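You operate a simulated robot arm through the tools that you are given. There is no shell and no other tool. Be economical: measure what you need, move in short steps, check, and stop when the job is done.

You run a simulated robot arm. Do the job below in one go: nothing can be reset, and whatever is moved stays where it is left.

## Task
Fill the rings in the nest with 9 balls and space them with the spreader.
Fine: one push of the feed lever; end with the offset lever centred and the spreader up.

It is judged by the outcome, as a careful person would: the job done as asked, and still so three seconds after it is handed in. It fails if anything else is knocked over, pushed out of place, dropped, spilled or broken.

## Robot
A 5-joint arm with a two-finger parallel gripper, fixed in place. Base frame: the origin is at the foot of the arm, x ahead of it, y to its left, z up; the work surface is at about z = 0. Readings come in m, degrees, newtons and seconds.
With the tool pointing down near the work surface it reaches from about 0.26 to 0.68 m from the base axis. Its first joint turns from -66.0 to 66.0 degrees. The tool tilts only in the upright plane through the base axis and itself; it spins freely about its own axis. Payload 2.9 kg.
Tool frame: the origin (TCP) lies between the finger pads and is the grasp point; the fingertips stand 0.03 m ahead of it; z points along the fingers, y is the line along which they close. The gripper opens to 0.11 m. The fingers are 0.02 m wide and 0.01 m thick; the gripper's body (0.048 by 0.112 m) begins 0.055 m behind the TCP.
Orientation is that of the tool frame in the base frame, as a unit quaternion [w, x, y, z]. With the fingers straight down and closing along the base's y, the tool's x points along the base's -x, its y along +y and its z along -z.

## Interface
- The arm moves only by the tool nudge_tool. Its argument "commands" is a list of rows, each an object of numbers (a shift or turn left out is 0, a gripper value left out holds the last): "dx", "dy", "dz": the shift along the tool's x, y, z in units of 20 mm (1.0 is 20 mm); "ax", "ay", "az": the turn, a rotation vector about the tool's x, y, z in units of 6 degrees (1.0 is 6 degrees); "grip": the closure in counts, from 0 (fully open) to 255 (shut). In form: [{"dx": .., "dy": .., "dz": .., "ax": .., "ay": .., "az": .., "grip": ..}, ...]. A call has 1 to 8 rows; each row shifts and turns the commanded pose from where the row before left it, along the tool's axes as they then stand. A call with a number of a shift or a turn outside -1 to 1 is refused whole. Rows are played at 5 a second. More than 0.05 m and 8.6 degrees between two rows, or a gripper value outside its range, and nothing of the call is played. A pose out of reach is approached as far as the arm can. The call stops where the force on the tool passes 80 N (or 10 N more than at its start, if that is more) or the arm is blocked; 0.2 s more then pass. Each finger travels about 0.108 m/s and halts on what it meets, pressing with about 28 N; the grip force reading is that of the motor and also rises with nothing between the fingers. The clock runs only during rows and for 0.2 s after the last one: add rows that do not move to give the fingers time. It gives the time, the measured TCP pose, the force on the tool (base axes), the opening and the grip force at its end, in the units of the frame above (readings bear some noise), with the torque about the TCP (base axes, N m) and any sound that the robot's microphone picked up.
- Cameras (640 x 400 px; columns grow to the right, rows downward): "scene" is fixed at [0.0526, -0.4596, 0.6211]; the picture's right is [0.64, -0.77, 0.00], its down [-0.33, -0.27, -0.91] and it looks along [0.70, 0.58, -0.42] (base axes); focal length 260 px, centre (320, 200). "wrist" rides on the gripper at [0.072, 0.017, -0.103] in the tool frame; the picture's right is [-0.23, 0.97, 0.00], its down [-0.76, -0.18, -0.62] and it looks along [-0.61, -0.14, 0.78] (tool axes); focal length 222 px, centre (320, 200).
- get_image(camera): a new picture of that camera. No time passes.
- point_at(camera, pixels): for up to 12 pixels [column, row] of the newest picture of that camera ("zoom" is the newest enlarged one), the place [x, y, z] in the base frame of the surface seen there, good to about 0.002 m. No time passes.
- enlarge(camera, box): a new picture of the part [left, top, right, bottom] of that camera's present view, enlarged. No time passes.
- close_job(): hands the job in; it is judged then, once.

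Work in short steps. Measure before you move; look again where a grasp or a placing could have gone wrong, and mend it. You have 80 turns and 38 pictures in all, those below and enlarged ones among them. Open the gripper and draw the arm clear of the work before you hand the job in, unless the task says otherwise; then end with one line.

The tools are called after "Emit:" as name(argument=value, ...) on one line, values as JSON. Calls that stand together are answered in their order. nudge_tool: Moves the arm, as the interface text tells. Its arguments: {"type":"object","properties":{"commands":{"type":"array"}},"required":["commands"]} The other tools are called the same way: get_image (camera) takes a picture; point_at (camera, pixels) gives the place of the surface under pixels of a picture; enlarge (camera, box) takes an enlarged picture of a part of a camera's view; close_job () hands the job in.

At the start:

```text
clock: 0.0
tool_pos: [0.3174, -0.0198, 0.5367]
ee_rot: [0.0, 0.001, 1.0, 0.0]
ft_force: [0.4, -0.4, -0.1]
torque: [0.04, 0.0, -0.01]
finger_gap: 0.11
grip_force: 0.2
```

scene: 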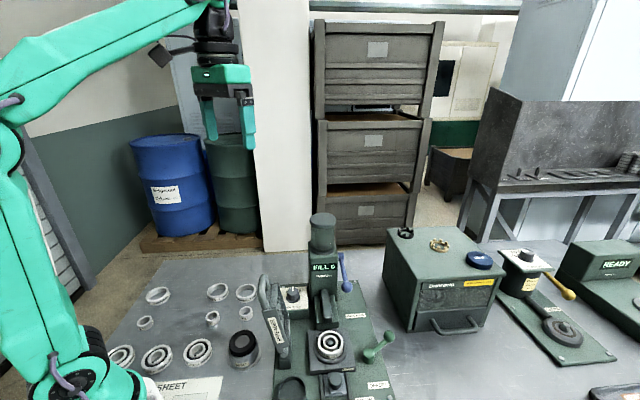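
wrist: 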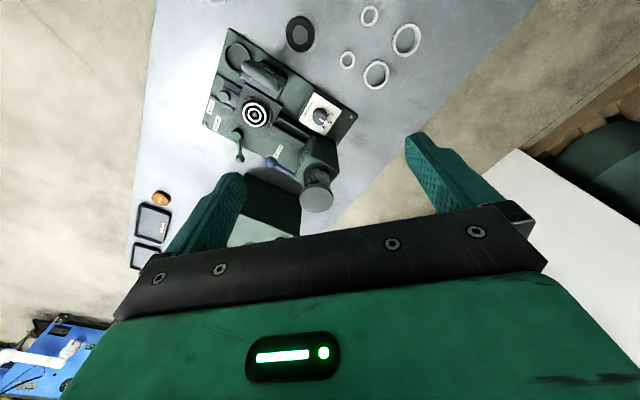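

The scene shows a station around pixel (325,330) with a nest, levers, and a dial. I'll enlarge it to read the labels.

Emit:
enlarge(camera="scene", box=[240, 200, 410, 400])

Emit:
enlarge(camera="wrist", box=[180, 10, 380, 220])

Emit:
enlarge(camera="scene", box=[100, 270, 300, 400])

```text
2.00 times, centred on (325, 300) of scene
```

zoom: 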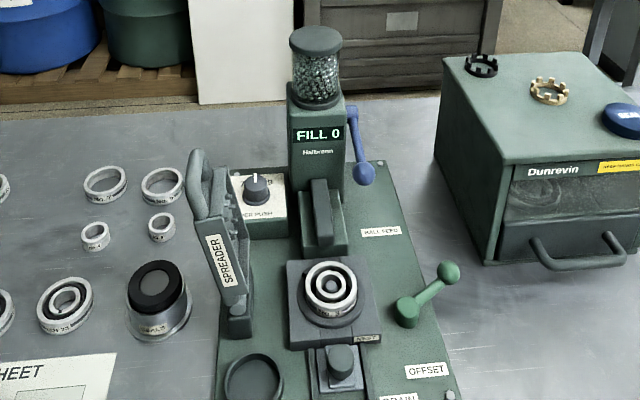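

```text
1.90 times, centred on (280, 115) of wrist
```

zoom: 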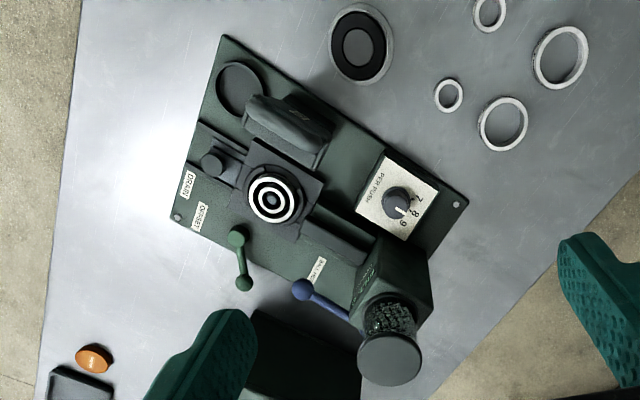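

```text
3.08 times, centred on (200, 335) of scene
```

zoom: 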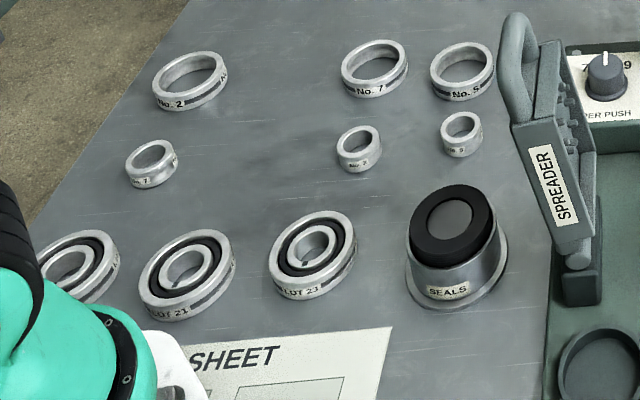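

The dial reads 7/8/9 per push, and the nest already holds rings. I'll measure the parts in the scene picture: dial (293,294), feed lever (345,285), offset lever (375,350), spreader handle (265,285) and nest (330,343).

Emit:
get_image(camera="scene")

Emit:
point_at(camera="scene", pixels=[[293, 288], [293, 293], [347, 286], [341, 255], [389, 336], [367, 355], [263, 280], [275, 310], [330, 340], [320, 218], [334, 379], [280, 359]])

Emit:
enlarge(camera="wrist", box=[285, 80, 355, 150])

Emit:
point_at(camera="wrist", pixels=[[320, 115], [309, 99], [304, 123], [332, 107], [242, 135], [240, 158], [270, 162], [256, 115], [262, 78], [244, 61], [282, 82], [226, 100]])

```text
32 pictures are left
```

scene: 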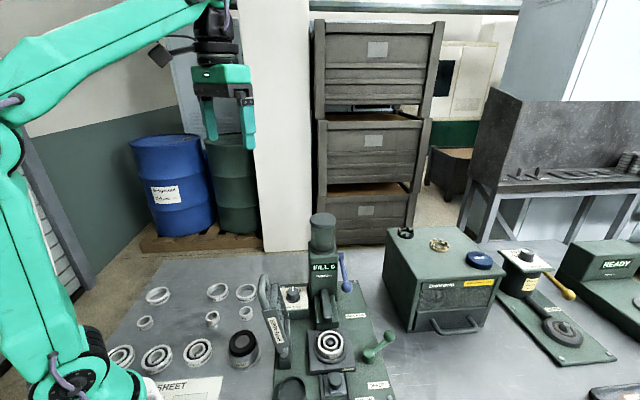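

```text
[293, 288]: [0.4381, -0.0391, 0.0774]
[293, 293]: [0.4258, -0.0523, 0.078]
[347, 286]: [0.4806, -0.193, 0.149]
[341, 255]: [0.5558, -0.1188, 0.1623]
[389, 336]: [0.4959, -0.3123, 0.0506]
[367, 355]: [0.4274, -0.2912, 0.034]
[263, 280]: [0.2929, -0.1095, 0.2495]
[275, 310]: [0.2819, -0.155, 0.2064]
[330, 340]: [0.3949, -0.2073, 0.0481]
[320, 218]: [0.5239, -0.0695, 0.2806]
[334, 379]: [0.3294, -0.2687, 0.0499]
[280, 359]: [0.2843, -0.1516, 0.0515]
```

```text
5.71 times, centred on (320, 115) of wrist
```

zoom: 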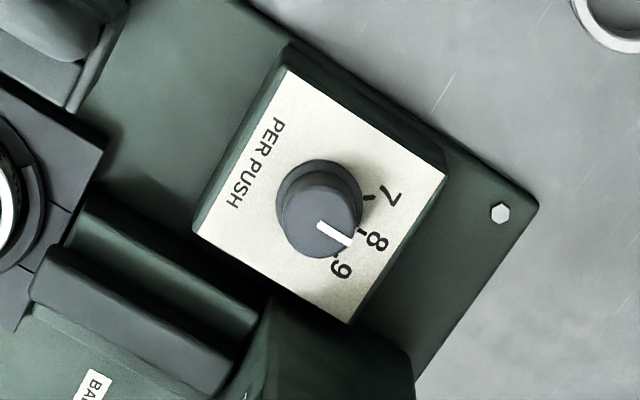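

```text
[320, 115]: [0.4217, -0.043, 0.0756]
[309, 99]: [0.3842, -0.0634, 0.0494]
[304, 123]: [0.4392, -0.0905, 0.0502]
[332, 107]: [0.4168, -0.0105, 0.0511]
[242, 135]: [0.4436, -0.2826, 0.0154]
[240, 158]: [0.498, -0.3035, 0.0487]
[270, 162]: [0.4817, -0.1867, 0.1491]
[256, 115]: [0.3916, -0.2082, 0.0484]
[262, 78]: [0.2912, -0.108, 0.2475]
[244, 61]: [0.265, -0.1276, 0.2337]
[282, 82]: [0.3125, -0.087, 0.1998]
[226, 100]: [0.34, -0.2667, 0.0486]
```

The pointer sits at 8 and 9 lies clockwise from above (about 36–40°). Before going in I'll measure the tower and levers around the dial.

Emit:
point_at(camera="scene", pixels=[[314, 262], [314, 275], [322, 300], [318, 310], [330, 325], [314, 240], [345, 270], [288, 340], [283, 352], [305, 272], [372, 358], [380, 345]])

Emit:
nudge_tool(commands=[{"dz": 1, "dx": -1}, {"dz": 1, "dx": -1}, {"dz": 1, "dx": -1}, {"dz": 1, "dx": -1, "dy": -0.6}, {"dz": 1, "dx": -1, "dy": -0.6}, {"dz": 1}, {"dz": 1}, {"dz": 1, "grip": 100}])

```text
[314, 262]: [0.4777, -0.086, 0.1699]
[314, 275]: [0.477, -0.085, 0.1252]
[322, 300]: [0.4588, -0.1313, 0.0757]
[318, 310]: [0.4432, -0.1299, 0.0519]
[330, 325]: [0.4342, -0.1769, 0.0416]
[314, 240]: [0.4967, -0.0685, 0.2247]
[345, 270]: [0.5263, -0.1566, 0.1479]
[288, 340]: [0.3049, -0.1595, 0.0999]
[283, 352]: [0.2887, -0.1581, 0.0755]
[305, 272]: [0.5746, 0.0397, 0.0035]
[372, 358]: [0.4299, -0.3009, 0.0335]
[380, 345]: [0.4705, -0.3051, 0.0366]
```

```text
clock: 1.8
tool_pos: [0.416, -0.0438, 0.3763]
ee_rot: [0.0, 0.0, 1.0, 0.0]
ft_force: [0.0, 0.9, 0.8]
torque: [-0.03, -0.03, -0.03]
finger_gap: 0.0669
grip_force: 0.1
```

The gripper is above the dial at z 0.376. I'll take a wrist picture to centre on the knob and check clearances.

Emit:
get_image(camera="wrist")

```text
30 pictures are left
```

wrist: 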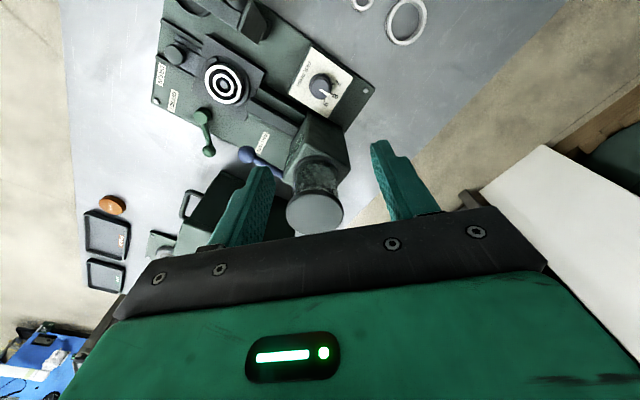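

The knob is at (321,87) and the tower top corners at about (313,112), (352,150). I'll measure these and the station directions.

Emit:
point_at(camera="wrist", pixels=[[319, 82], [314, 87], [326, 80], [321, 89], [311, 116], [343, 132], [287, 158], [309, 50], [352, 75], [328, 117], [293, 92], [300, 140]])

Emit:
enlarge(camera="wrist", box=[280, 40, 370, 140])

```text
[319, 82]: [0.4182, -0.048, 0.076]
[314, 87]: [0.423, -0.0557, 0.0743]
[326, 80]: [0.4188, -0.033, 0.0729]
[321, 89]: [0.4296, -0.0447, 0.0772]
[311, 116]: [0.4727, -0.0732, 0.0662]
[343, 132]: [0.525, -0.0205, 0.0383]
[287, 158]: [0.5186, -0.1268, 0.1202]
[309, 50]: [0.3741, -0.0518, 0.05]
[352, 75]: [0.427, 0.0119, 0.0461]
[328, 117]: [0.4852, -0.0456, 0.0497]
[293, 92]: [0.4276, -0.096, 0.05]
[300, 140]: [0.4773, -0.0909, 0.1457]
```

```text
4.00 times, centred on (325, 90) of wrist
```

zoom: 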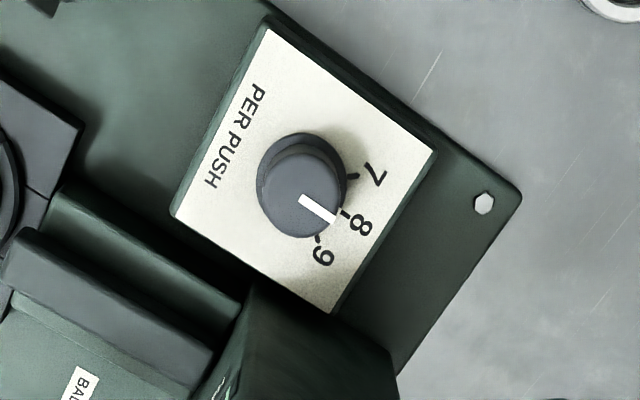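

Knob centre is about (0.428, -0.044), top at z≈0.077. The tower side lies about 53 mm off to the station's right, so I'll turn the gripper +20° and come down over the knob.

Emit:
nudge_tool(commands=[{"dx": -0.6, "dz": 1}, {"dz": 1, "az": 1}, {"dz": 1, "az": 1}, {"dz": 1, "az": 1}, {"dz": 1, "az": 0.33}, {"dz": 1}, {"dz": 1}, {"dz": 1}])

Emit:
nudge_tool(commands=[{"dz": 1}, {"dz": 1}, {"dz": 1}])

Emit:
get_image(camera="wrist")

```text
clock: 3.6
tool_pos: [0.4297, -0.0452, 0.2168]
ee_rot: [0.0, 0.172, 0.985, 0.0]
ft_force: [-0.4, 0.4, 0.4]
torque: [-0.05, -0.04, -0.01]
finger_gap: 0.067
grip_force: 0.1
```

```text
clock: 4.4
tool_pos: [0.4291, -0.0436, 0.1553]
ee_rot: [0.0, 0.173, 0.985, 0.0]
ft_force: [-0.3, 0.7, -0.4]
torque: [0.02, -0.01, 0.02]
finger_gap: 0.067
grip_force: 0.1
```

```text
28 pictures are left
```

wrist: 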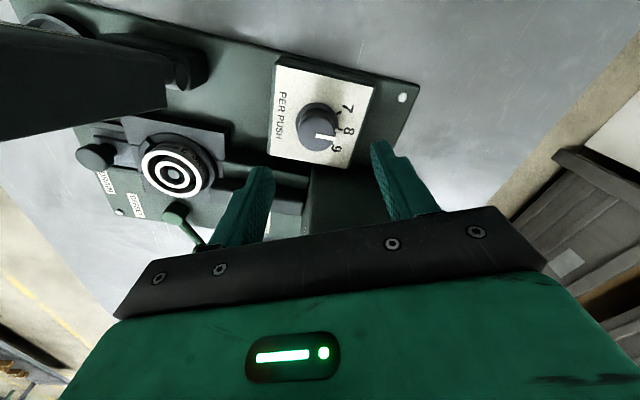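

The knob is between the fingers' line, at (318,130). I'll measure its edges once to confirm centring.

Emit:
point_at(camera="wrist", pixels=[[318, 124], [318, 110], [318, 144], [300, 132], [334, 128]])

```text
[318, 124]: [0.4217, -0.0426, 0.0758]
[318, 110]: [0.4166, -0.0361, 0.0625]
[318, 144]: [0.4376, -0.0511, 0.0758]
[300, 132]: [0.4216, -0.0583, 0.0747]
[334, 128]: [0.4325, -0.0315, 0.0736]
```

Centre ≈(0.427, -0.045) agrees with the TCP. I'll descend to z≈0.086 and close on the knob.

Emit:
nudge_tool(commands=[{"dz": 1}, {"dz": 1}, {"dz": 1}, {"dz": 0.4}, {}, {"grip": 255}, {}, {}])

```text
clock: 6.2
tool_pos: [0.4289, -0.0466, 0.088]
ee_rot: [0.0, 0.175, 0.985, 0.0]
ft_force: [-15.9, -41.8, 5.8]
torque: [-0.69, 0.2, -0.02]
finger_gap: 0.0325
grip_force: 44.7
```

Gripped at a 32.5 mm gap, but with 45 N sideways, meaning the gripper is slightly off centre. I'll ease 2 mm along -y tool and read again.

Emit:
nudge_tool(commands=[{"dy": -0.07}, {}])

```text
clock: 6.8
tool_pos: [0.4293, -0.0461, 0.0876]
ee_rot: [-0.001, 0.175, 0.984, 0.0]
ft_force: [-12.0, -34.4, 4.8]
torque: [-0.19, 1.14, 0.02]
finger_gap: 0.0327
grip_force: 45.0
```

Emit:
nudge_tool(commands=[{"dy": -0.15}, {}])

```text
clock: 7.4
tool_pos: [0.4276, -0.046, 0.0881]
ee_rot: [0.0, 0.172, 0.985, 0.0]
ft_force: [6.2, 4.7, -11.6]
torque: [-0.16, 0.7, 0.04]
finger_gap: 0.0324
grip_force: 45.3
```

The side load is nearly gone (8 N). Now I turn the knob clockwise by 36° and watch force and torque.

Emit:
nudge_tool(commands=[{"az": 1}, {"az": 1}, {"az": 1}, {"az": 1}, {"az": 1}, {"az": 1}, {}])

Emit:
enlarge(camera="wrist", box=[230, 60, 430, 260])

```text
clock: 9.0
tool_pos: [0.4284, -0.0461, 0.0885]
ee_rot: [0.001, 0.467, 0.884, 0.001]
ft_force: [29.7, 32.3, -35.4]
torque: [0.52, 0.15, -0.02]
finger_gap: 0.0328
grip_force: 45.2
```

```text
2.00 times, centred on (330, 160) of wrist
```

zoom: 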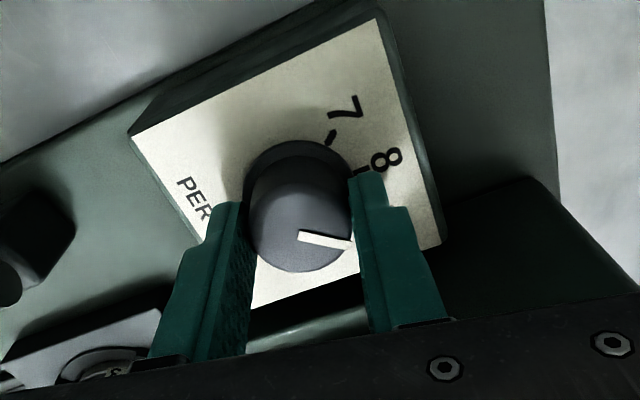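

The knob has turned with the fingers, the pointer now past 8. I'll open and rise to check where it rests.

Emit:
nudge_tool(commands=[{"grip": 100}, {}, {"dz": -1}, {"dz": -1}, {"dz": -1}])

Emit:
enlarge(camera="wrist", box=[260, 70, 400, 190])

```text
clock: 10.2
tool_pos: [0.4275, -0.0482, 0.1471]
ee_rot: [-0.001, 0.468, 0.884, 0.0]
ft_force: [-0.3, -0.2, 0.4]
torque: [-0.02, -0.02, -0.02]
finger_gap: 0.067
grip_force: 0.0
```

```text
3.33 times, centred on (330, 130) of wrist
```

zoom: 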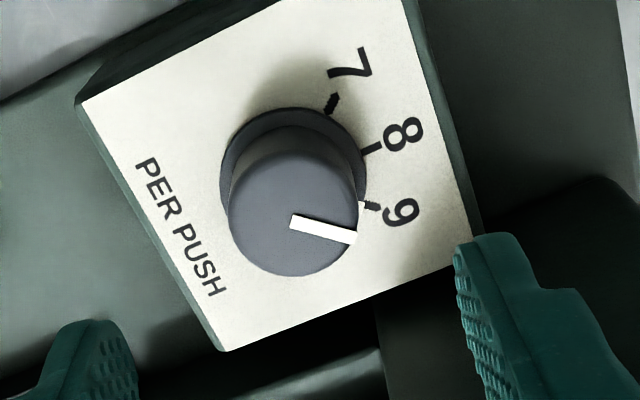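

The pointer now appears at 9. I'll confirm numerically by measuring the pointer ends and ticks.

Emit:
point_at(camera="zoom", pixels=[[292, 222], [353, 238], [333, 103], [373, 150], [372, 206], [295, 205]])

```text
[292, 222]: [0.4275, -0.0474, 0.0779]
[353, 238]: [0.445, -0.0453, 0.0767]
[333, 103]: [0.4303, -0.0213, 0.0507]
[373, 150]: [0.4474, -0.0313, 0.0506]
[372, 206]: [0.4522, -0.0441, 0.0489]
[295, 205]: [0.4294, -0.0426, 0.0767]
```

Pointer direction ~7° matches the 9 tick (~6°). The dial is set; I'll lift clear and look closely at the nest, levers and labels.

Emit:
nudge_tool(commands=[{"dz": -1}, {"dz": -1}, {"dz": -1}, {"dz": -1}, {"dz": -1}, {"dz": -1}, {"dz": -1}, {"dz": -1}])

Emit:
enlarge(camera="scene", box=[305, 310, 405, 400])

Emit:
enlarge(camera="scene", box=[250, 230, 380, 340])

```text
clock: 12.0
tool_pos: [0.4277, -0.0471, 0.3091]
ee_rot: [0.0, 0.469, 0.883, 0.0]
ft_force: [-0.7, 0.1, 0.0]
torque: [0.0, -0.01, 0.0]
finger_gap: 0.067
grip_force: 0.1
```

```text
4.44 times, centred on (355, 355) of scene
```

zoom: 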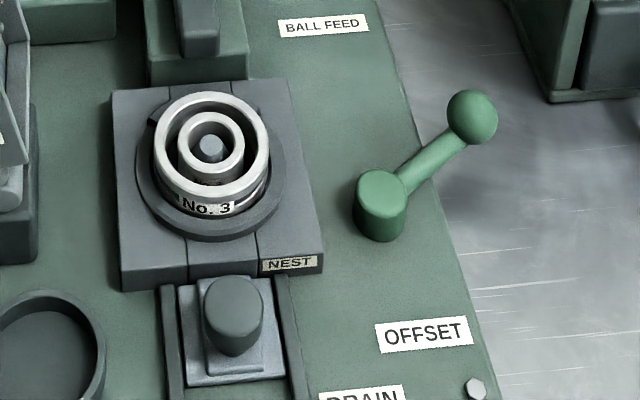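

```text
3.64 times, centred on (315, 285) of scene
```

zoom: 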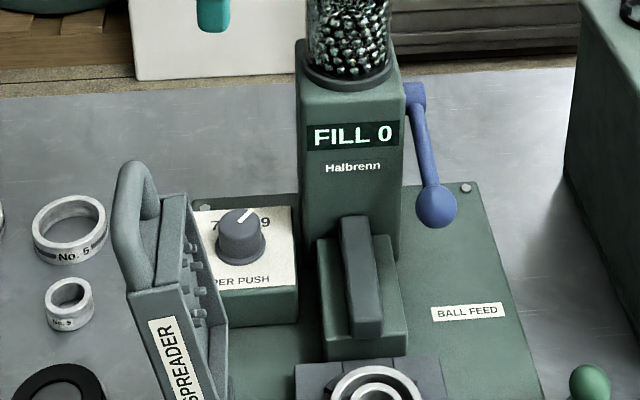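

The rings are concentric now, so the offset lever is presently centred. I'll measure the feed lever (pivot at zoom (413,95), ball (437,205)) and the spreader parts.

Emit:
point_at(camera="zoom", pixels=[[413, 92], [422, 140], [428, 170], [437, 205], [145, 170], [120, 215], [140, 275], [175, 200], [165, 360], [210, 350], [395, 75], [350, 225]])

Emit:
enlarge(camera="scene", box=[250, 270, 310, 400])

Emit:
get_image(camera="wrist")

```text
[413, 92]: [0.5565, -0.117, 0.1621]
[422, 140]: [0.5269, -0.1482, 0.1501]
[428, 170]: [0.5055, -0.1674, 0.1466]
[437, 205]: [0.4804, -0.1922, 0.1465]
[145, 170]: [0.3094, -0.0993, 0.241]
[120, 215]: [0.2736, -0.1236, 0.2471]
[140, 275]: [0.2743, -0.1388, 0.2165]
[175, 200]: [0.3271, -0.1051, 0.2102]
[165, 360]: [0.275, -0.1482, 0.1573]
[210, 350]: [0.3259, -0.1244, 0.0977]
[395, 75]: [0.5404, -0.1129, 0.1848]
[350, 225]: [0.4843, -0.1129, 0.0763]
```

```text
3.08 times, centred on (280, 335) of scene
```

zoom: 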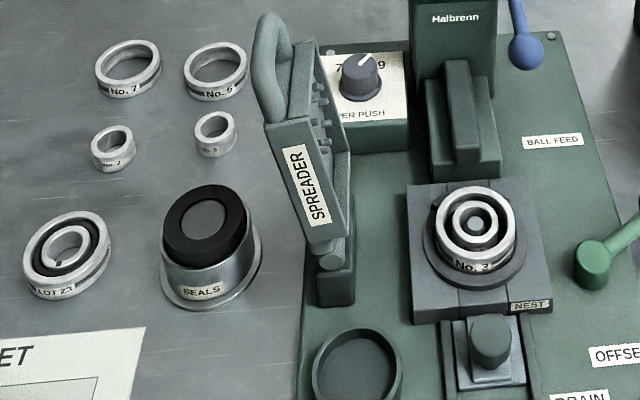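

```text
22 pictures are left
```

wrist: 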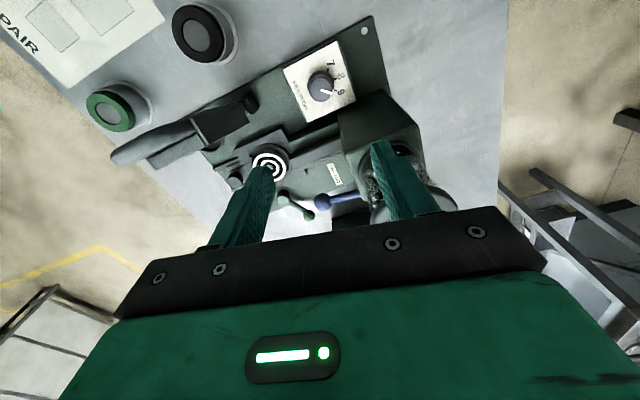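

The feed lever is nearly level (pivot z 0.162, ball (0.480,-0.192,0.147)), so its stroke is downwards. Next is the offset lever; I'll measure around it, including the Dunrevin box edges.

Emit:
get_image(camera="scene")

Emit:
point_at(camera="scene", pixels=[[388, 334], [380, 342], [368, 352], [371, 360], [412, 328], [412, 280], [386, 232], [388, 295], [450, 330], [378, 385], [332, 330], [330, 336]])

Emit:
enlarge(camera="wrist", box=[240, 130, 370, 230])

```text
21 pictures are left
```

scene: 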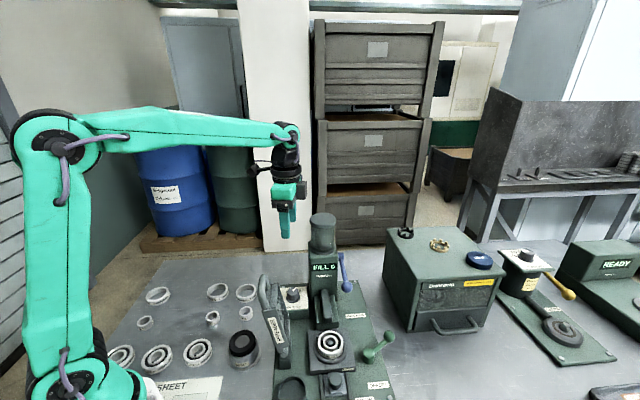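

```text
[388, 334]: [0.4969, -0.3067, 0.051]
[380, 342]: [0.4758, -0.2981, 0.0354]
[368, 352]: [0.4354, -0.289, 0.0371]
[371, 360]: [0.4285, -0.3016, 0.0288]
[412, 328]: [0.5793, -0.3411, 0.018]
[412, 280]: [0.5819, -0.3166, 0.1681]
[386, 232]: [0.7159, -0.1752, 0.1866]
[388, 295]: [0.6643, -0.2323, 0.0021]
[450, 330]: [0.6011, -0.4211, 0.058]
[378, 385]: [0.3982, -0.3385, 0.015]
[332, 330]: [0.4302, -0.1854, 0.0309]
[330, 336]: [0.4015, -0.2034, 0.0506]
```

```text
4.00 times, centred on (305, 180) of wrist
```

zoom: 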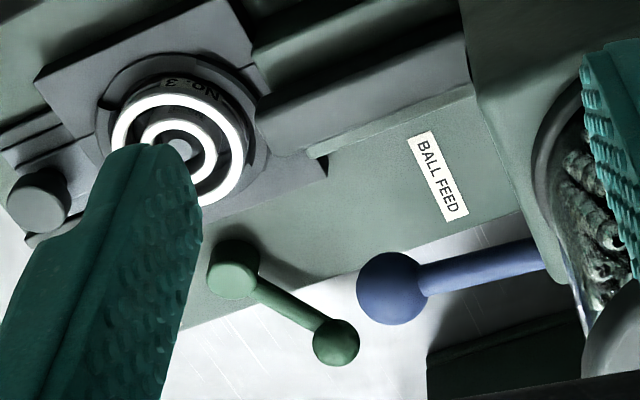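

The lever pivot is ≈(0.437,-0.287), ball ≈(0.497,-0.305,0.042). I'll align the gripper with the station (tool y along the station's length) and travel above the lever ball.

Emit:
nudge_tool(commands=[{"dz": -1, "az": -1}, {"dz": -0.5, "az": -1}, {"az": -0.67}, {"dx": -1, "dy": -0.7}, {"dx": -1, "dy": -0.7}, {"dx": -1, "dy": -0.7}, {"dx": -1, "dy": -0.7}, {"dx": -1, "dy": -0.7, "grip": 140}])

Emit:
nudge_tool(commands=[{"dx": -1, "dy": -0.7}, {"dx": -1, "dy": -0.7}, {"dx": -1, "dy": -0.7}, {"dx": -1, "dy": -0.7}, {"dx": -1, "dy": -0.7}, {"dx": -0.95, "dy": -0.66}, {}])

```text
clock: 13.8
tool_pos: [0.4595, -0.1681, 0.3372]
ee_rot: [0.001, 0.341, 0.94, 0.0]
ft_force: [-0.7, -0.4, 0.6]
torque: [-0.01, 0.01, 0.01]
finger_gap: 0.0496
grip_force: 0.0
```

```text
clock: 15.4
tool_pos: [0.4983, -0.3054, 0.3359]
ee_rot: [0.0, 0.341, 0.94, -0.001]
ft_force: [0.3, 0.3, -0.7]
torque: [0.01, 0.0, -0.02]
finger_gap: 0.0494
grip_force: 0.0
```

The TCP is above the offset ball at z 0.336. I'll come down to z≈0.14 and look.

Emit:
nudge_tool(commands=[{"dz": 1}, {"dz": 1}, {"dz": 1}, {"dz": 1}, {"dz": 1}, {"dz": 1}, {"dz": 1}, {"dz": 1}])

Emit:
nudge_tool(commands=[{"dz": 1}, {"dz": 1}, {}])

Emit:
get_image(camera="wrist")

```text
clock: 17.2
tool_pos: [0.4958, -0.3071, 0.1774]
ee_rot: [0.0, 0.341, 0.94, 0.0]
ft_force: [-0.2, 0.2, 0.4]
torque: [-0.03, -0.02, -0.02]
finger_gap: 0.0495
grip_force: 0.1
```

```text
clock: 18.0
tool_pos: [0.4956, -0.3058, 0.1378]
ee_rot: [0.0, 0.341, 0.94, 0.0]
ft_force: [0.3, 0.3, 0.1]
torque: [0.01, -0.01, -0.01]
finger_gap: 0.0496
grip_force: 0.2
```

```text
19 pictures are left
```

wrist: 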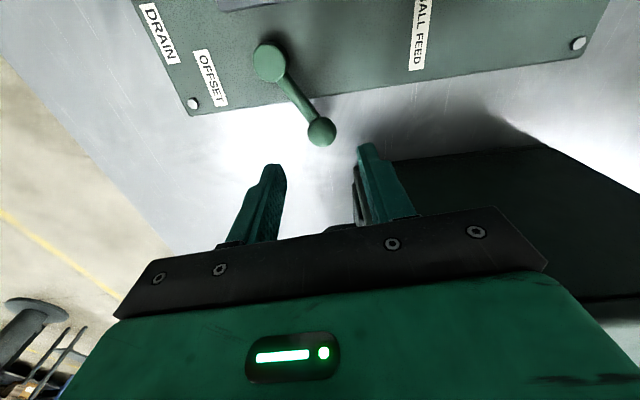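

The ball (320,132) lies between the finger planes and the box clears by ~5 cm. I'll descend to straddle it at z≈0.062.

Emit:
nudge_tool(commands=[{"dz": 1}, {"dz": 1}, {"dz": 1}, {"dz": 0.8}, {}])

Emit:
enlarge(camera="wrist", box=[200, 50, 440, 250])

```text
clock: 19.2
tool_pos: [0.4963, -0.3043, 0.0623]
ee_rot: [-0.001, 0.34, 0.94, 0.0]
ft_force: [-0.7, 0.4, -0.2]
torque: [0.03, -0.02, 0.0]
finger_gap: 0.0496
grip_force: 0.1
```

```text
2.00 times, centred on (320, 150) of wrist
```

zoom: 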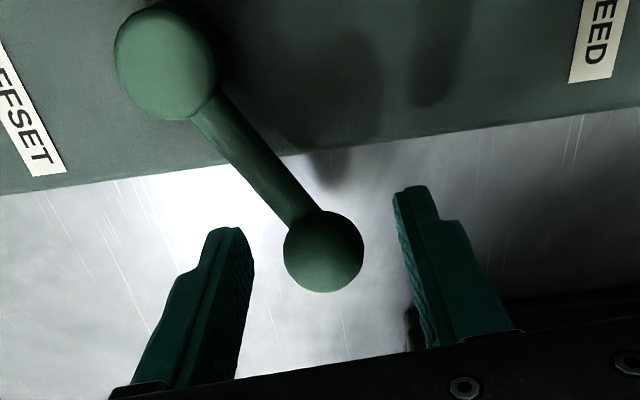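

Straddled with slack on both sides. I'll move toward the station's front (tool -y) in 8 mm rows so the +y finger swings the lever.

Emit:
nudge_tool(commands=[{"dy": -0.4}, {"dy": -0.4}, {"dy": -0.4}, {"dy": -0.4}, {"dy": -0.4}])

```text
clock: 20.4
tool_pos: [0.4705, -0.3374, 0.0624]
ee_rot: [0.0, 0.341, 0.94, 0.0]
ft_force: [0.1, 0.2, -0.4]
torque: [0.0, 0.0, -0.03]
finger_gap: 0.0499
grip_force: 0.5
```

Almost no force over 41 mm. I'll check that the lever followed and whether the rings shifted.

Emit:
enlarge(camera="scene", box=[300, 300, 420, 400])

```text
4.00 times, centred on (360, 350) of scene
```

zoom: 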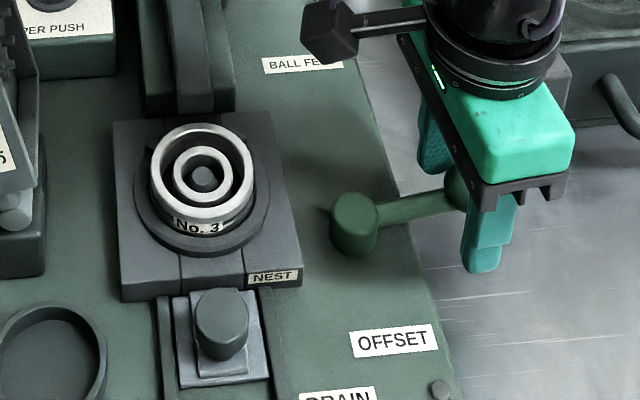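

The lever is following (now ~10° off the station's cross line) and rings look about the same. I'll continue another 32 mm, watching force.

Emit:
nudge_tool(commands=[{"dy": -0.4}, {"dy": -0.4}, {"dy": -0.4}, {"dy": -0.4}])

Emit:
enlarge(camera="scene", box=[300, 300, 420, 400])

```text
clock: 21.4
tool_pos: [0.4518, -0.3608, 0.0623]
ee_rot: [0.0, 0.341, 0.94, 0.0]
ft_force: [0.2, 0.1, -0.5]
torque: [0.02, -0.01, 0.0]
finger_gap: 0.0493
grip_force: 0.1
```

```text
4.00 times, centred on (360, 350) of scene
```

zoom: 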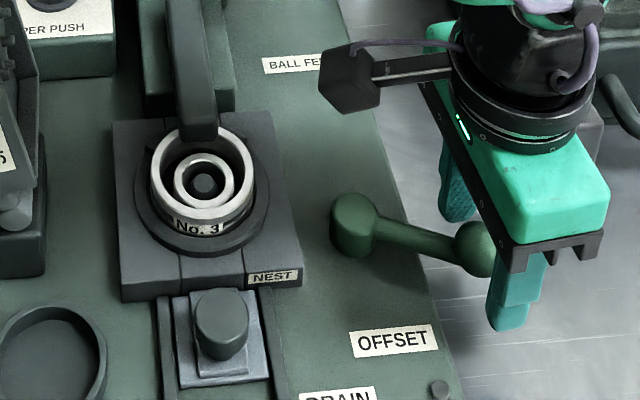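

The inner ring has shifted forward and the chute swung down over the nest. I'll go on gently to the lever's end stop.

Emit:
nudge_tool(commands=[{"dy": -0.25, "dx": 0.15}, {"dy": -0.25, "dx": 0.15}, {}])

Emit:
enlarge(camera="scene", box=[300, 300, 420, 400])

```text
clock: 22.2
tool_pos: [0.4405, -0.3644, 0.0648]
ee_rot: [0.001, 0.341, 0.94, -0.001]
ft_force: [9.3, 2.3, 5.4]
torque: [0.2, -0.3, -0.28]
finger_gap: 0.053
grip_force: 3.1
```

```text
4.00 times, centred on (360, 350) of scene
```

zoom: 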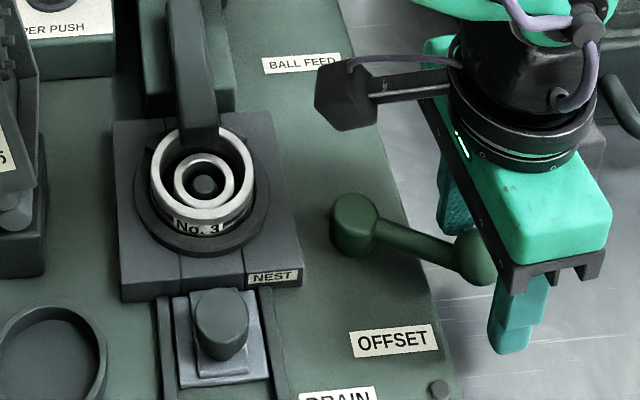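

The lever is against its stop and the crescent is open at the back under the chute. I'll back off, rise, spin -90° so the camera faces away from the tower, and close the fingers.

Emit:
nudge_tool(commands=[{"dy": 0.5}, {"dz": -1}, {"dz": -1}, {"dz": -1}, {"dz": -1, "az": -1}, {"dz": -1, "az": -1}, {"dz": -1, "az": -1}, {"dz": -1, "az": -1}])

Emit:
nudge_tool(commands=[{"dz": -1, "az": -1}, {"dz": -1, "az": -1}, {"dz": -1, "az": -1}, {"dz": -1, "az": -1}, {"dz": -1, "az": -1}, {"az": -1, "grip": 255}, {"az": -1}, {"az": -1}])

Emit:
nudge_tool(commands=[{"az": -1}, {"az": -1}, {"az": -1}, {"dx": -0.9, "dy": 0.5}, {"dx": -0.9, "dy": 0.5}, {"dx": -0.9, "dy": 0.5}, {"dx": -0.9, "dy": 0.5}, {"dx": -0.9, "dy": 0.5}])

```text
clock: 24.0
tool_pos: [0.4449, -0.3568, 0.2032]
ee_rot: [0.0, 0.137, 0.991, 0.0]
ft_force: [0.0, -0.5, 0.2]
torque: [0.03, -0.01, 0.02]
finger_gap: 0.0496
grip_force: 0.0
```

```text
clock: 25.8
tool_pos: [0.446, -0.3582, 0.3024]
ee_rot: [0.0, -0.278, 0.961, 0.0]
ft_force: [-0.3, 0.1, -0.7]
torque: [-0.03, 0.02, -0.01]
finger_gap: 0.0
grip_force: 27.8
```

```text
clock: 27.6
tool_pos: [0.4649, -0.2559, 0.3028]
ee_rot: [-0.001, -0.422, 0.906, -0.001]
ft_force: [0.1, 0.4, 0.0]
torque: [-0.03, 0.02, -0.01]
finger_gap: 0.0
grip_force: 28.1
```

Remaining shift to above the feed ball is (0.019, 0.068). I'll go there, descend to z≈0.22 and look.

Emit:
nudge_tool(commands=[{"dx": -0.8, "dy": 0.36}, {"dx": -0.8, "dy": 0.36}, {"dx": -0.8, "dy": 0.36}, {"dx": -0.8, "dy": 0.36}, {"dz": 1}, {"dz": 1}, {"dz": 1}, {"dz": 1}])

Emit:
get_image(camera="wrist")

```text
clock: 29.4
tool_pos: [0.4844, -0.1886, 0.2219]
ee_rot: [0.0, -0.423, 0.906, 0.0]
ft_force: [0.4, -0.3, -0.2]
torque: [0.03, -0.04, 0.02]
finger_gap: 0.0001
grip_force: 27.8
```

```text
14 pictures are left
```

wrist: 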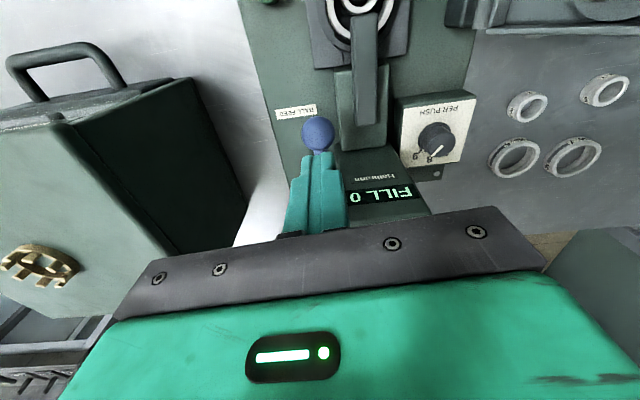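

The blue ball shows at (317,135) just ahead of the fingertips. I'll measure its position once more from this view.

Emit:
point_at(camera="wrist", pixels=[[317, 121], [317, 128], [317, 138], [304, 135], [331, 135], [320, 150], [425, 160], [365, 193]])

```text
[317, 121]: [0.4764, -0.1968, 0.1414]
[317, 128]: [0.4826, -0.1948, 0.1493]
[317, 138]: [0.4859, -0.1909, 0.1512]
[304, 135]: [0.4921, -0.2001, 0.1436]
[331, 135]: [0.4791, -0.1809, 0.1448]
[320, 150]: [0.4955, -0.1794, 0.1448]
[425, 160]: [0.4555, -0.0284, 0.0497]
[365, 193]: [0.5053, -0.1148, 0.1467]
```

Ball centre ≈(0.486,-0.190), top z≈0.152. I'll press straight down with a slight arc-following shift, watching force.

Emit:
nudge_tool(commands=[{"dz": 1}, {"dz": 0.8}, {"dz": 0.5, "dx": -0.15}, {"dz": 0.5, "dx": -0.15}, {"dz": 0.5, "dx": -0.2}])

```text
clock: 30.6
tool_pos: [0.4906, -0.1812, 0.1563]
ee_rot: [0.0, -0.423, 0.906, 0.0]
ft_force: [-0.6, -0.3, 2.3]
torque: [-0.05, 0.04, 0.01]
finger_gap: 0.0001
grip_force: 27.8
```

Contact is light (2.3 N) and the ball is moving down. I continue along the arc.

Emit:
nudge_tool(commands=[{"dz": 0.4, "dx": -0.2}, {"dz": 0.4, "dx": -0.2}, {"dz": 0.4, "dx": -0.25}])

Emit:
enlarge(camera="scene", box=[270, 210, 430, 350])

```text
clock: 31.4
tool_pos: [0.4982, -0.1741, 0.1377]
ee_rot: [0.0, -0.421, 0.907, 0.0]
ft_force: [-44.7, -19.8, 55.5]
torque: [-0.52, 0.93, 0.45]
finger_gap: 0.0001
grip_force: 28.1
```

```text
2.86 times, centred on (350, 280) of scene
```

zoom: 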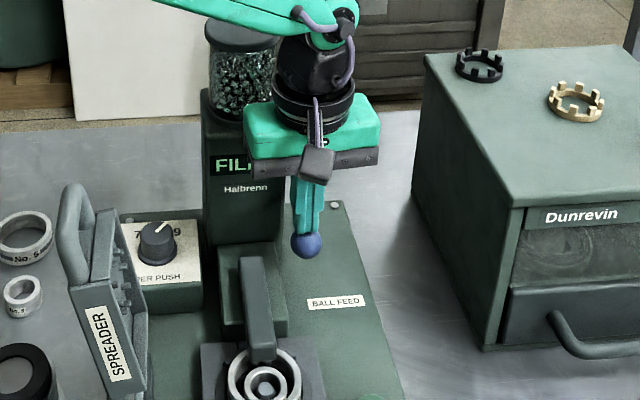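

Force rose to ~70 N: the lever is on its stop. I'll lift back off along the same path and read the display.

Emit:
nudge_tool(commands=[{"dz": -0.6, "dx": 0.3}, {"dz": -1, "dx": 0.4}, {"dz": -1, "dx": 0.4}, {"dz": -1}, {"dz": -1}, {"dz": -1}, {"dz": -1}, {"dz": -1}])

Emit:
enlarge(camera="scene", box=[290, 250, 400, 380])

```text
clock: 33.2
tool_pos: [0.4865, -0.1882, 0.2839]
ee_rot: [0.0, -0.424, 0.906, 0.0]
ft_force: [-0.9, -0.5, -0.5]
torque: [0.02, 0.01, 0.0]
finger_gap: 0.0
grip_force: 28.2
```

```text
3.08 times, centred on (345, 315) of scene
```

zoom: 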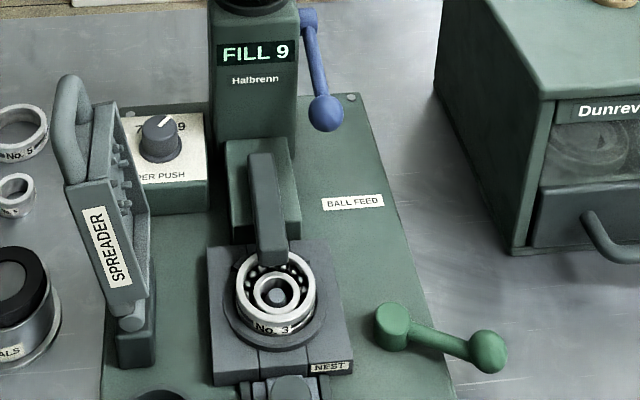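

FILL 9 is displayed, balls are in the crescent, and the feed lever is back up. Now I'll return the offset lever: move to its front side with closed fingers (target (0.432,-0.372)).

Emit:
nudge_tool(commands=[{"dx": 1, "dy": -0.42}, {"dx": 1, "dy": -0.42}, {"dx": 1, "dy": -0.42}, {"dx": 1, "dy": -0.42}, {"dx": 1, "dy": -0.42}, {"dx": 1, "dy": -0.42}, {"dx": 1, "dy": -0.42}, {"dx": 1, "dy": -0.42}])

Emit:
nudge_tool(commands=[{"dx": 0.8, "dy": -0.44}, {"dz": 1}, {"dz": 1}, {"dz": 1}, {"dz": 1}, {"dz": 1}, {"dz": 1}, {}])

Emit:
get_image(camera="wrist")

```text
clock: 35.0
tool_pos: [0.4343, -0.3533, 0.2854]
ee_rot: [0.001, -0.423, 0.906, 0.0]
ft_force: [0.0, 1.3, 0.3]
torque: [-0.02, -0.01, -0.02]
finger_gap: 0.0001
grip_force: 27.8
```

```text
clock: 36.8
tool_pos: [0.4303, -0.3716, 0.1659]
ee_rot: [0.0, -0.423, 0.906, 0.0]
ft_force: [-0.8, -0.4, 0.1]
torque: [0.0, 0.02, -0.05]
finger_gap: 0.0002
grip_force: 28.3
```

```text
11 pictures are left
```

wrist: 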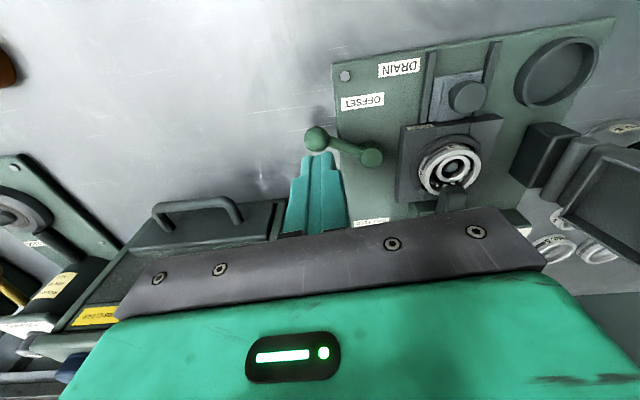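

The offset ball is at (316,138). I'll measure it against where the fingers will land.

Emit:
point_at(camera="wrist", pixels=[[316, 128], [316, 138], [307, 138], [326, 138], [372, 158], [340, 146]])

```text
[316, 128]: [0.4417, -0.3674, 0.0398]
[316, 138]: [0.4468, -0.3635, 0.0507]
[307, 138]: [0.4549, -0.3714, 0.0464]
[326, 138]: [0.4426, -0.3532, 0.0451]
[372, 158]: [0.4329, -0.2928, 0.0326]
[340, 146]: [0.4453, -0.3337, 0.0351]
```

Ball centre ≈(0.450,-0.360); I'd land too near it. I'll step back 16 mm and 11 mm to the side, then go down to z≈0.064.

Emit:
nudge_tool(commands=[{"dx": 0.85, "dy": -0.55}, {"dz": 1}, {"dz": 1}, {"dz": 1}, {"dz": 1}, {"dz": 1}, {}])

Emit:
nudge_tool(commands=[{"dx": -0.5}, {"dx": -0.5}, {"dx": -0.5}, {"dx": -0.5}, {"dx": -0.5}, {"dx": -0.5}, {"dx": -0.4}])

Emit:
enlarge(camera="scene", box=[300, 300, 420, 400])

```text
clock: 38.4
tool_pos: [0.4303, -0.393, 0.0648]
ee_rot: [0.0, -0.424, 0.906, -0.001]
ft_force: [0.9, -0.3, 0.4]
torque: [-0.02, 0.04, 0.0]
finger_gap: 0.0
grip_force: 27.8
```

```text
clock: 40.0
tool_pos: [0.4729, -0.3396, 0.0645]
ee_rot: [0.0, -0.423, 0.906, 0.0]
ft_force: [0.8, -0.2, -0.1]
torque: [-0.04, 0.01, 0.01]
finger_gap: 0.0
grip_force: 27.8
```

```text
4.00 times, centred on (360, 350) of scene
```

zoom: 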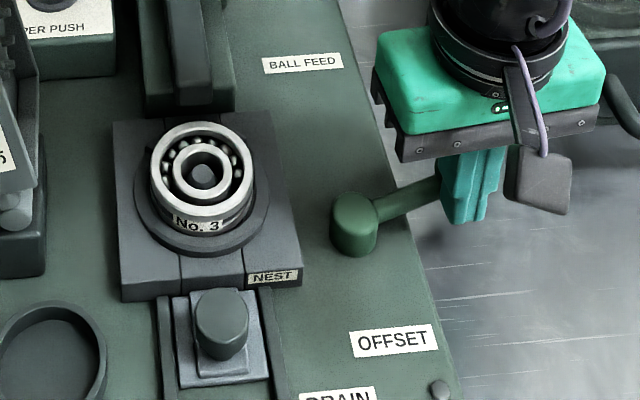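

Rings are concentric again and the chute rose. I'll continue in 5 mm rows to bring the lever to its original angle, watching for the stop.

Emit:
nudge_tool(commands=[{"dx": -0.25}, {"dx": -0.25}, {"dx": -0.25}, {"dx": -0.15}])

```text
clock: 41.0
tool_pos: [0.4822, -0.327, 0.064]
ee_rot: [0.0, -0.422, 0.906, 0.0]
ft_force: [-5.2, -4.0, 1.0]
torque: [-0.12, 0.08, -0.03]
finger_gap: 0.0
grip_force: 28.2
```

The lever met its stop (6.5 N) at its original angle. I'll back off, rise and turn +90° (fingers closing along the station's length) for the spreader handle.

Emit:
nudge_tool(commands=[{"dx": 0.5}, {"dz": -1}, {"dz": -1}, {"dz": -1}, {"dz": -1, "az": 1}, {"dz": -1, "az": 1}, {"dz": -1, "az": 1}, {"dz": -1, "az": 1}])

Emit:
nudge_tool(commands=[{"dz": -1, "az": 1}, {"dz": -1, "az": 1}, {"dz": -1, "az": 1}, {"dz": -1, "az": 1}, {"dz": -1, "az": 1}, {"dz": -1, "az": 1}, {"dz": -1, "az": 1, "grip": 120}, {"az": 1}])

Emit:
nudge_tool(commands=[{"az": 1}, {"az": 1}, {"az": 1}, {"dx": 1, "dy": 0.2}, {"dx": 1, "dy": 0.2}, {"dx": 1, "dy": 0.2}, {"dx": 1, "dy": 0.2}, {"dx": 1, "dy": 0.2}])

```text
clock: 42.8
tool_pos: [0.4772, -0.336, 0.2067]
ee_rot: [-0.001, -0.226, 0.974, -0.001]
ft_force: [-0.2, -0.2, 0.6]
torque: [0.0, 0.0, 0.02]
finger_gap: 0.0003
grip_force: 28.3
```

```text
clock: 44.6
tool_pos: [0.4774, -0.3342, 0.3449]
ee_rot: [0.0, 0.19, 0.982, 0.001]
ft_force: [-0.2, -0.7, 0.1]
torque: [-0.05, 0.02, 0.0]
finger_gap: 0.0583
grip_force: 0.1
```

```text
clock: 46.4
tool_pos: [0.4111, -0.2537, 0.343]
ee_rot: [0.0, 0.342, 0.94, 0.0]
ft_force: [0.2, -0.2, -0.2]
torque: [0.0, -0.02, 0.0]
finger_gap: 0.0584
grip_force: 0.1
```

Moving on to above the handle (about 8.5 units in +x tool, 1.5 in +y), then I'll look.

Emit:
nudge_tool(commands=[{"dx": 1, "dy": 0.2}, {"dx": 1, "dy": 0.2}, {"dx": 1, "dy": 0.2}, {"dx": 1, "dy": 0.2}, {"dx": 1, "dy": 0.2}, {"dx": 1, "dy": 0.2}, {"dx": 1, "dy": 0.2}, {"dx": 1, "dy": 0.1}])

Emit:
get_image(camera="wrist")

Emit:
enlarge(camera="scene", box=[240, 200, 400, 400])

```text
clock: 48.2
tool_pos: [0.3084, -0.129, 0.3445]
ee_rot: [0.0, 0.341, 0.94, 0.0]
ft_force: [-1.1, 1.3, 0.9]
torque: [0.0, 0.06, -0.01]
finger_gap: 0.058
grip_force: 0.0
```

```text
9 pictures are left
```

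wrist: 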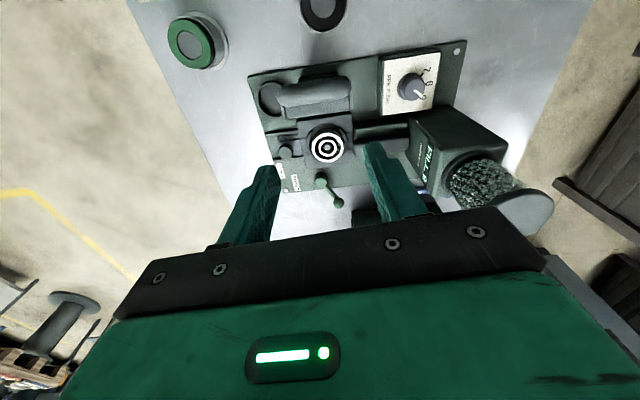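

```text
2.00 times, centred on (320, 300) of scene
```

zoom: 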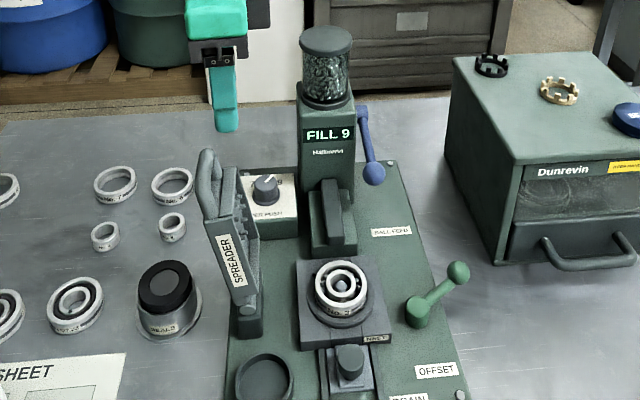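

The handle bar is seen in the wrist view running along the station's length from (282,98) to (345,85), so I should close across it instead. I'll measure the bar and the hinge.

Emit:
point_at(camera="wrist", pixels=[[280, 98], [295, 92], [310, 90], [310, 84], [310, 96], [330, 87], [345, 85], [310, 103], [330, 101]])

Emit:
point_at(camera="zoom", pixels=[[207, 160], [203, 185], [207, 200], [218, 175], [220, 210], [232, 260], [243, 292], [243, 310], [252, 320], [232, 180], [247, 285], [240, 215]])

Emit:
enlarge(camera="scene", box=[252, 265, 302, 385])

```text
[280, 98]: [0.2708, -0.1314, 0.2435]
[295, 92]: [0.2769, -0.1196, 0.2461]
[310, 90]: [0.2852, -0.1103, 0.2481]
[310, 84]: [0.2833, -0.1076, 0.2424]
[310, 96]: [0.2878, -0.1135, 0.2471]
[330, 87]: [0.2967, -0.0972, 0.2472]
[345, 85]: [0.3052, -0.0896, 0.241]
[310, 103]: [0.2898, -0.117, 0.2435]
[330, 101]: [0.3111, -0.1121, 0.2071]
```

```text
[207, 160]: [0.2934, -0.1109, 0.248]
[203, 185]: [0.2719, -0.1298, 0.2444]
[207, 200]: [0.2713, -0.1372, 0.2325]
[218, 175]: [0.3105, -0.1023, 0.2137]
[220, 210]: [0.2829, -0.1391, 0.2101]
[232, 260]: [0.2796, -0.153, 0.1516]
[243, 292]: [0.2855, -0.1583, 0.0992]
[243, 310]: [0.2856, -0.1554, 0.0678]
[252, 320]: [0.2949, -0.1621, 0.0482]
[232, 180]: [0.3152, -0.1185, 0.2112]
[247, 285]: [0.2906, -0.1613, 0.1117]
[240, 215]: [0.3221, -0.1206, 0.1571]
```

```text
3.33 times, centred on (277, 325) of scene
```

zoom: 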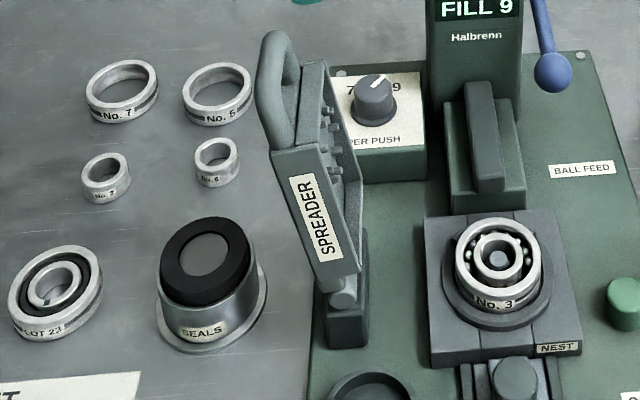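

The bar runs along the station length, centre ≈(a 0.1005, b 0.2915, z 0.2415) with 25 mm clearance below it, hinge near b 0.326, z 0.08. I'll spin -90° so the fingers close across the bar, and centre over it.

Emit:
nudge_tool(commands=[{"az": -1}, {"az": -1}, {"az": -1}, {"az": -1}, {"az": -1}, {"az": -1}, {"az": -1}, {"az": -1}])

Emit:
nudge_tool(commands=[{"az": -1}, {"az": -1}, {"az": -1}, {"az": -1}, {"az": -1}, {"az": -1}, {"az": -1}, {}])

Emit:
nudge_tool(commands=[{"dy": 0.7}, {"dy": 0.69, "dx": -0.05}, {"dz": 1}, {}, {}])

Emit:
get_image(camera="wrist")

```text
clock: 50.0
tool_pos: [0.3097, -0.13, 0.3441]
ee_rot: [0.0, -0.071, 0.997, 0.0]
ft_force: [-0.1, 0.5, -0.7]
torque: [-0.04, 0.0, -0.02]
finger_gap: 0.0583
grip_force: 0.0
```

```text
clock: 51.8
tool_pos: [0.3091, -0.1283, 0.3446]
ee_rot: [-0.001, -0.424, 0.906, 0.0]
ft_force: [-0.4, 1.3, 0.4]
torque: [-0.01, 0.01, 0.0]
finger_gap: 0.0582
grip_force: 0.1
```

```text
clock: 53.0
tool_pos: [0.2886, -0.1106, 0.3228]
ee_rot: [0.001, -0.423, 0.906, 0.0]
ft_force: [0.2, 0.6, 0.2]
torque: [0.01, -0.03, 0.01]
finger_gap: 0.0582
grip_force: 0.1
```

```text
6 pictures are left
```

wrist: 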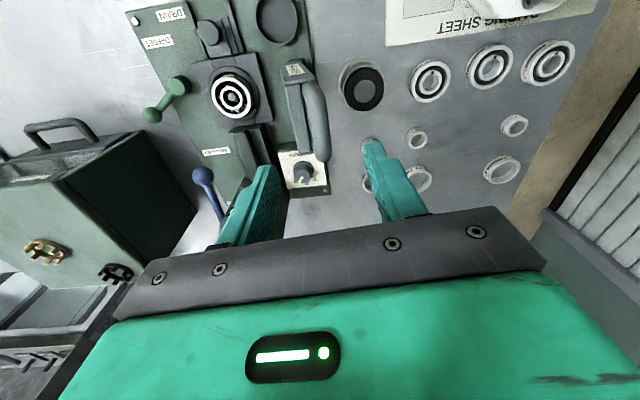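

The bar spans (312,85) to (322,160), between the fingers. I'll verify its extents from here.

Emit:
point_at(camera="wrist", pixels=[[312, 90], [315, 110], [318, 130], [321, 150], [309, 130], [326, 130], [322, 158], [303, 110], [308, 145]])

```text
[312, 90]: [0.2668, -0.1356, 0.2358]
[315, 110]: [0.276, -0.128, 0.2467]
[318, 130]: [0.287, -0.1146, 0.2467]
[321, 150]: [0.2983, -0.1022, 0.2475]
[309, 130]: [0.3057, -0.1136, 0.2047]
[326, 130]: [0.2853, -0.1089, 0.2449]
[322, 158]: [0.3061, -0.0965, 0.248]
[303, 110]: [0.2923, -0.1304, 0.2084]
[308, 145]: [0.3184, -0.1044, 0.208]
```

Bar centre b≈0.291, a≈0.099; TCP is within 2 mm. I'll descend to z≈0.262 and close gently.

Emit:
nudge_tool(commands=[{"dz": 1, "dx": 0.08}, {"dz": 1}, {"dz": 1}, {}, {"grip": 255}, {}, {}])

```text
clock: 54.6
tool_pos: [0.2893, -0.1118, 0.2646]
ee_rot: [0.0, -0.423, 0.906, 0.0]
ft_force: [2.2, 0.9, -2.3]
torque: [0.03, -0.06, -1.04]
finger_gap: 0.0168
grip_force: 44.9
```

The bar is gripped (16.8 mm gap). I'll swing it along the computed arc about the hinge, first 3 rows (to vertical), and check forces.

Emit:
nudge_tool(commands=[{"dy": -0.77, "dz": -0.115}, {"dy": -0.86, "dz": -0.045}, {"dy": -0.86, "dz": 0.045}, {}])

```text
clock: 55.6
tool_pos: [0.3254, -0.1436, 0.2661]
ee_rot: [0.0, -0.422, 0.907, 0.001]
ft_force: [-28.1, -29.1, 3.9]
torque: [-0.79, 0.75, -0.95]
finger_gap: 0.0164
grip_force: 44.5
```

A 40 N load along -a and a steady -1 Nm yaw torque suggest the station is ~2° clockwise of my assumed axes. I'll turn +2° and shift 1.5 mm to relieve it.

Emit:
nudge_tool(commands=[{"az": 0.33, "dx": 0.08}, {}])

```text
clock: 56.2
tool_pos: [0.3257, -0.1437, 0.2652]
ee_rot: [0.0, -0.408, 0.913, -0.001]
ft_force: [-3.1, -3.1, -5.8]
torque: [-0.06, -0.03, -0.89]
finger_gap: 0.0159
grip_force: 45.8
```

Load relieved. I'll add another 1.5° of yaw and continue four rows along the arc.

Emit:
nudge_tool(commands=[{"az": 0.25}, {"dy": -0.85, "dz": 0.135}, {"dy": -0.835, "dz": 0.225}, {"dy": -0.805, "dz": 0.305}, {"dy": -0.77, "dz": 0.395}, {}])

```text
clock: 57.6
tool_pos: [0.3726, -0.1908, 0.2453]
ee_rot: [0.0, -0.394, 0.919, -0.001]
ft_force: [-3.3, -7.9, 5.1]
torque: [-0.36, 0.25, -0.58]
finger_gap: 0.0155
grip_force: 44.9
```

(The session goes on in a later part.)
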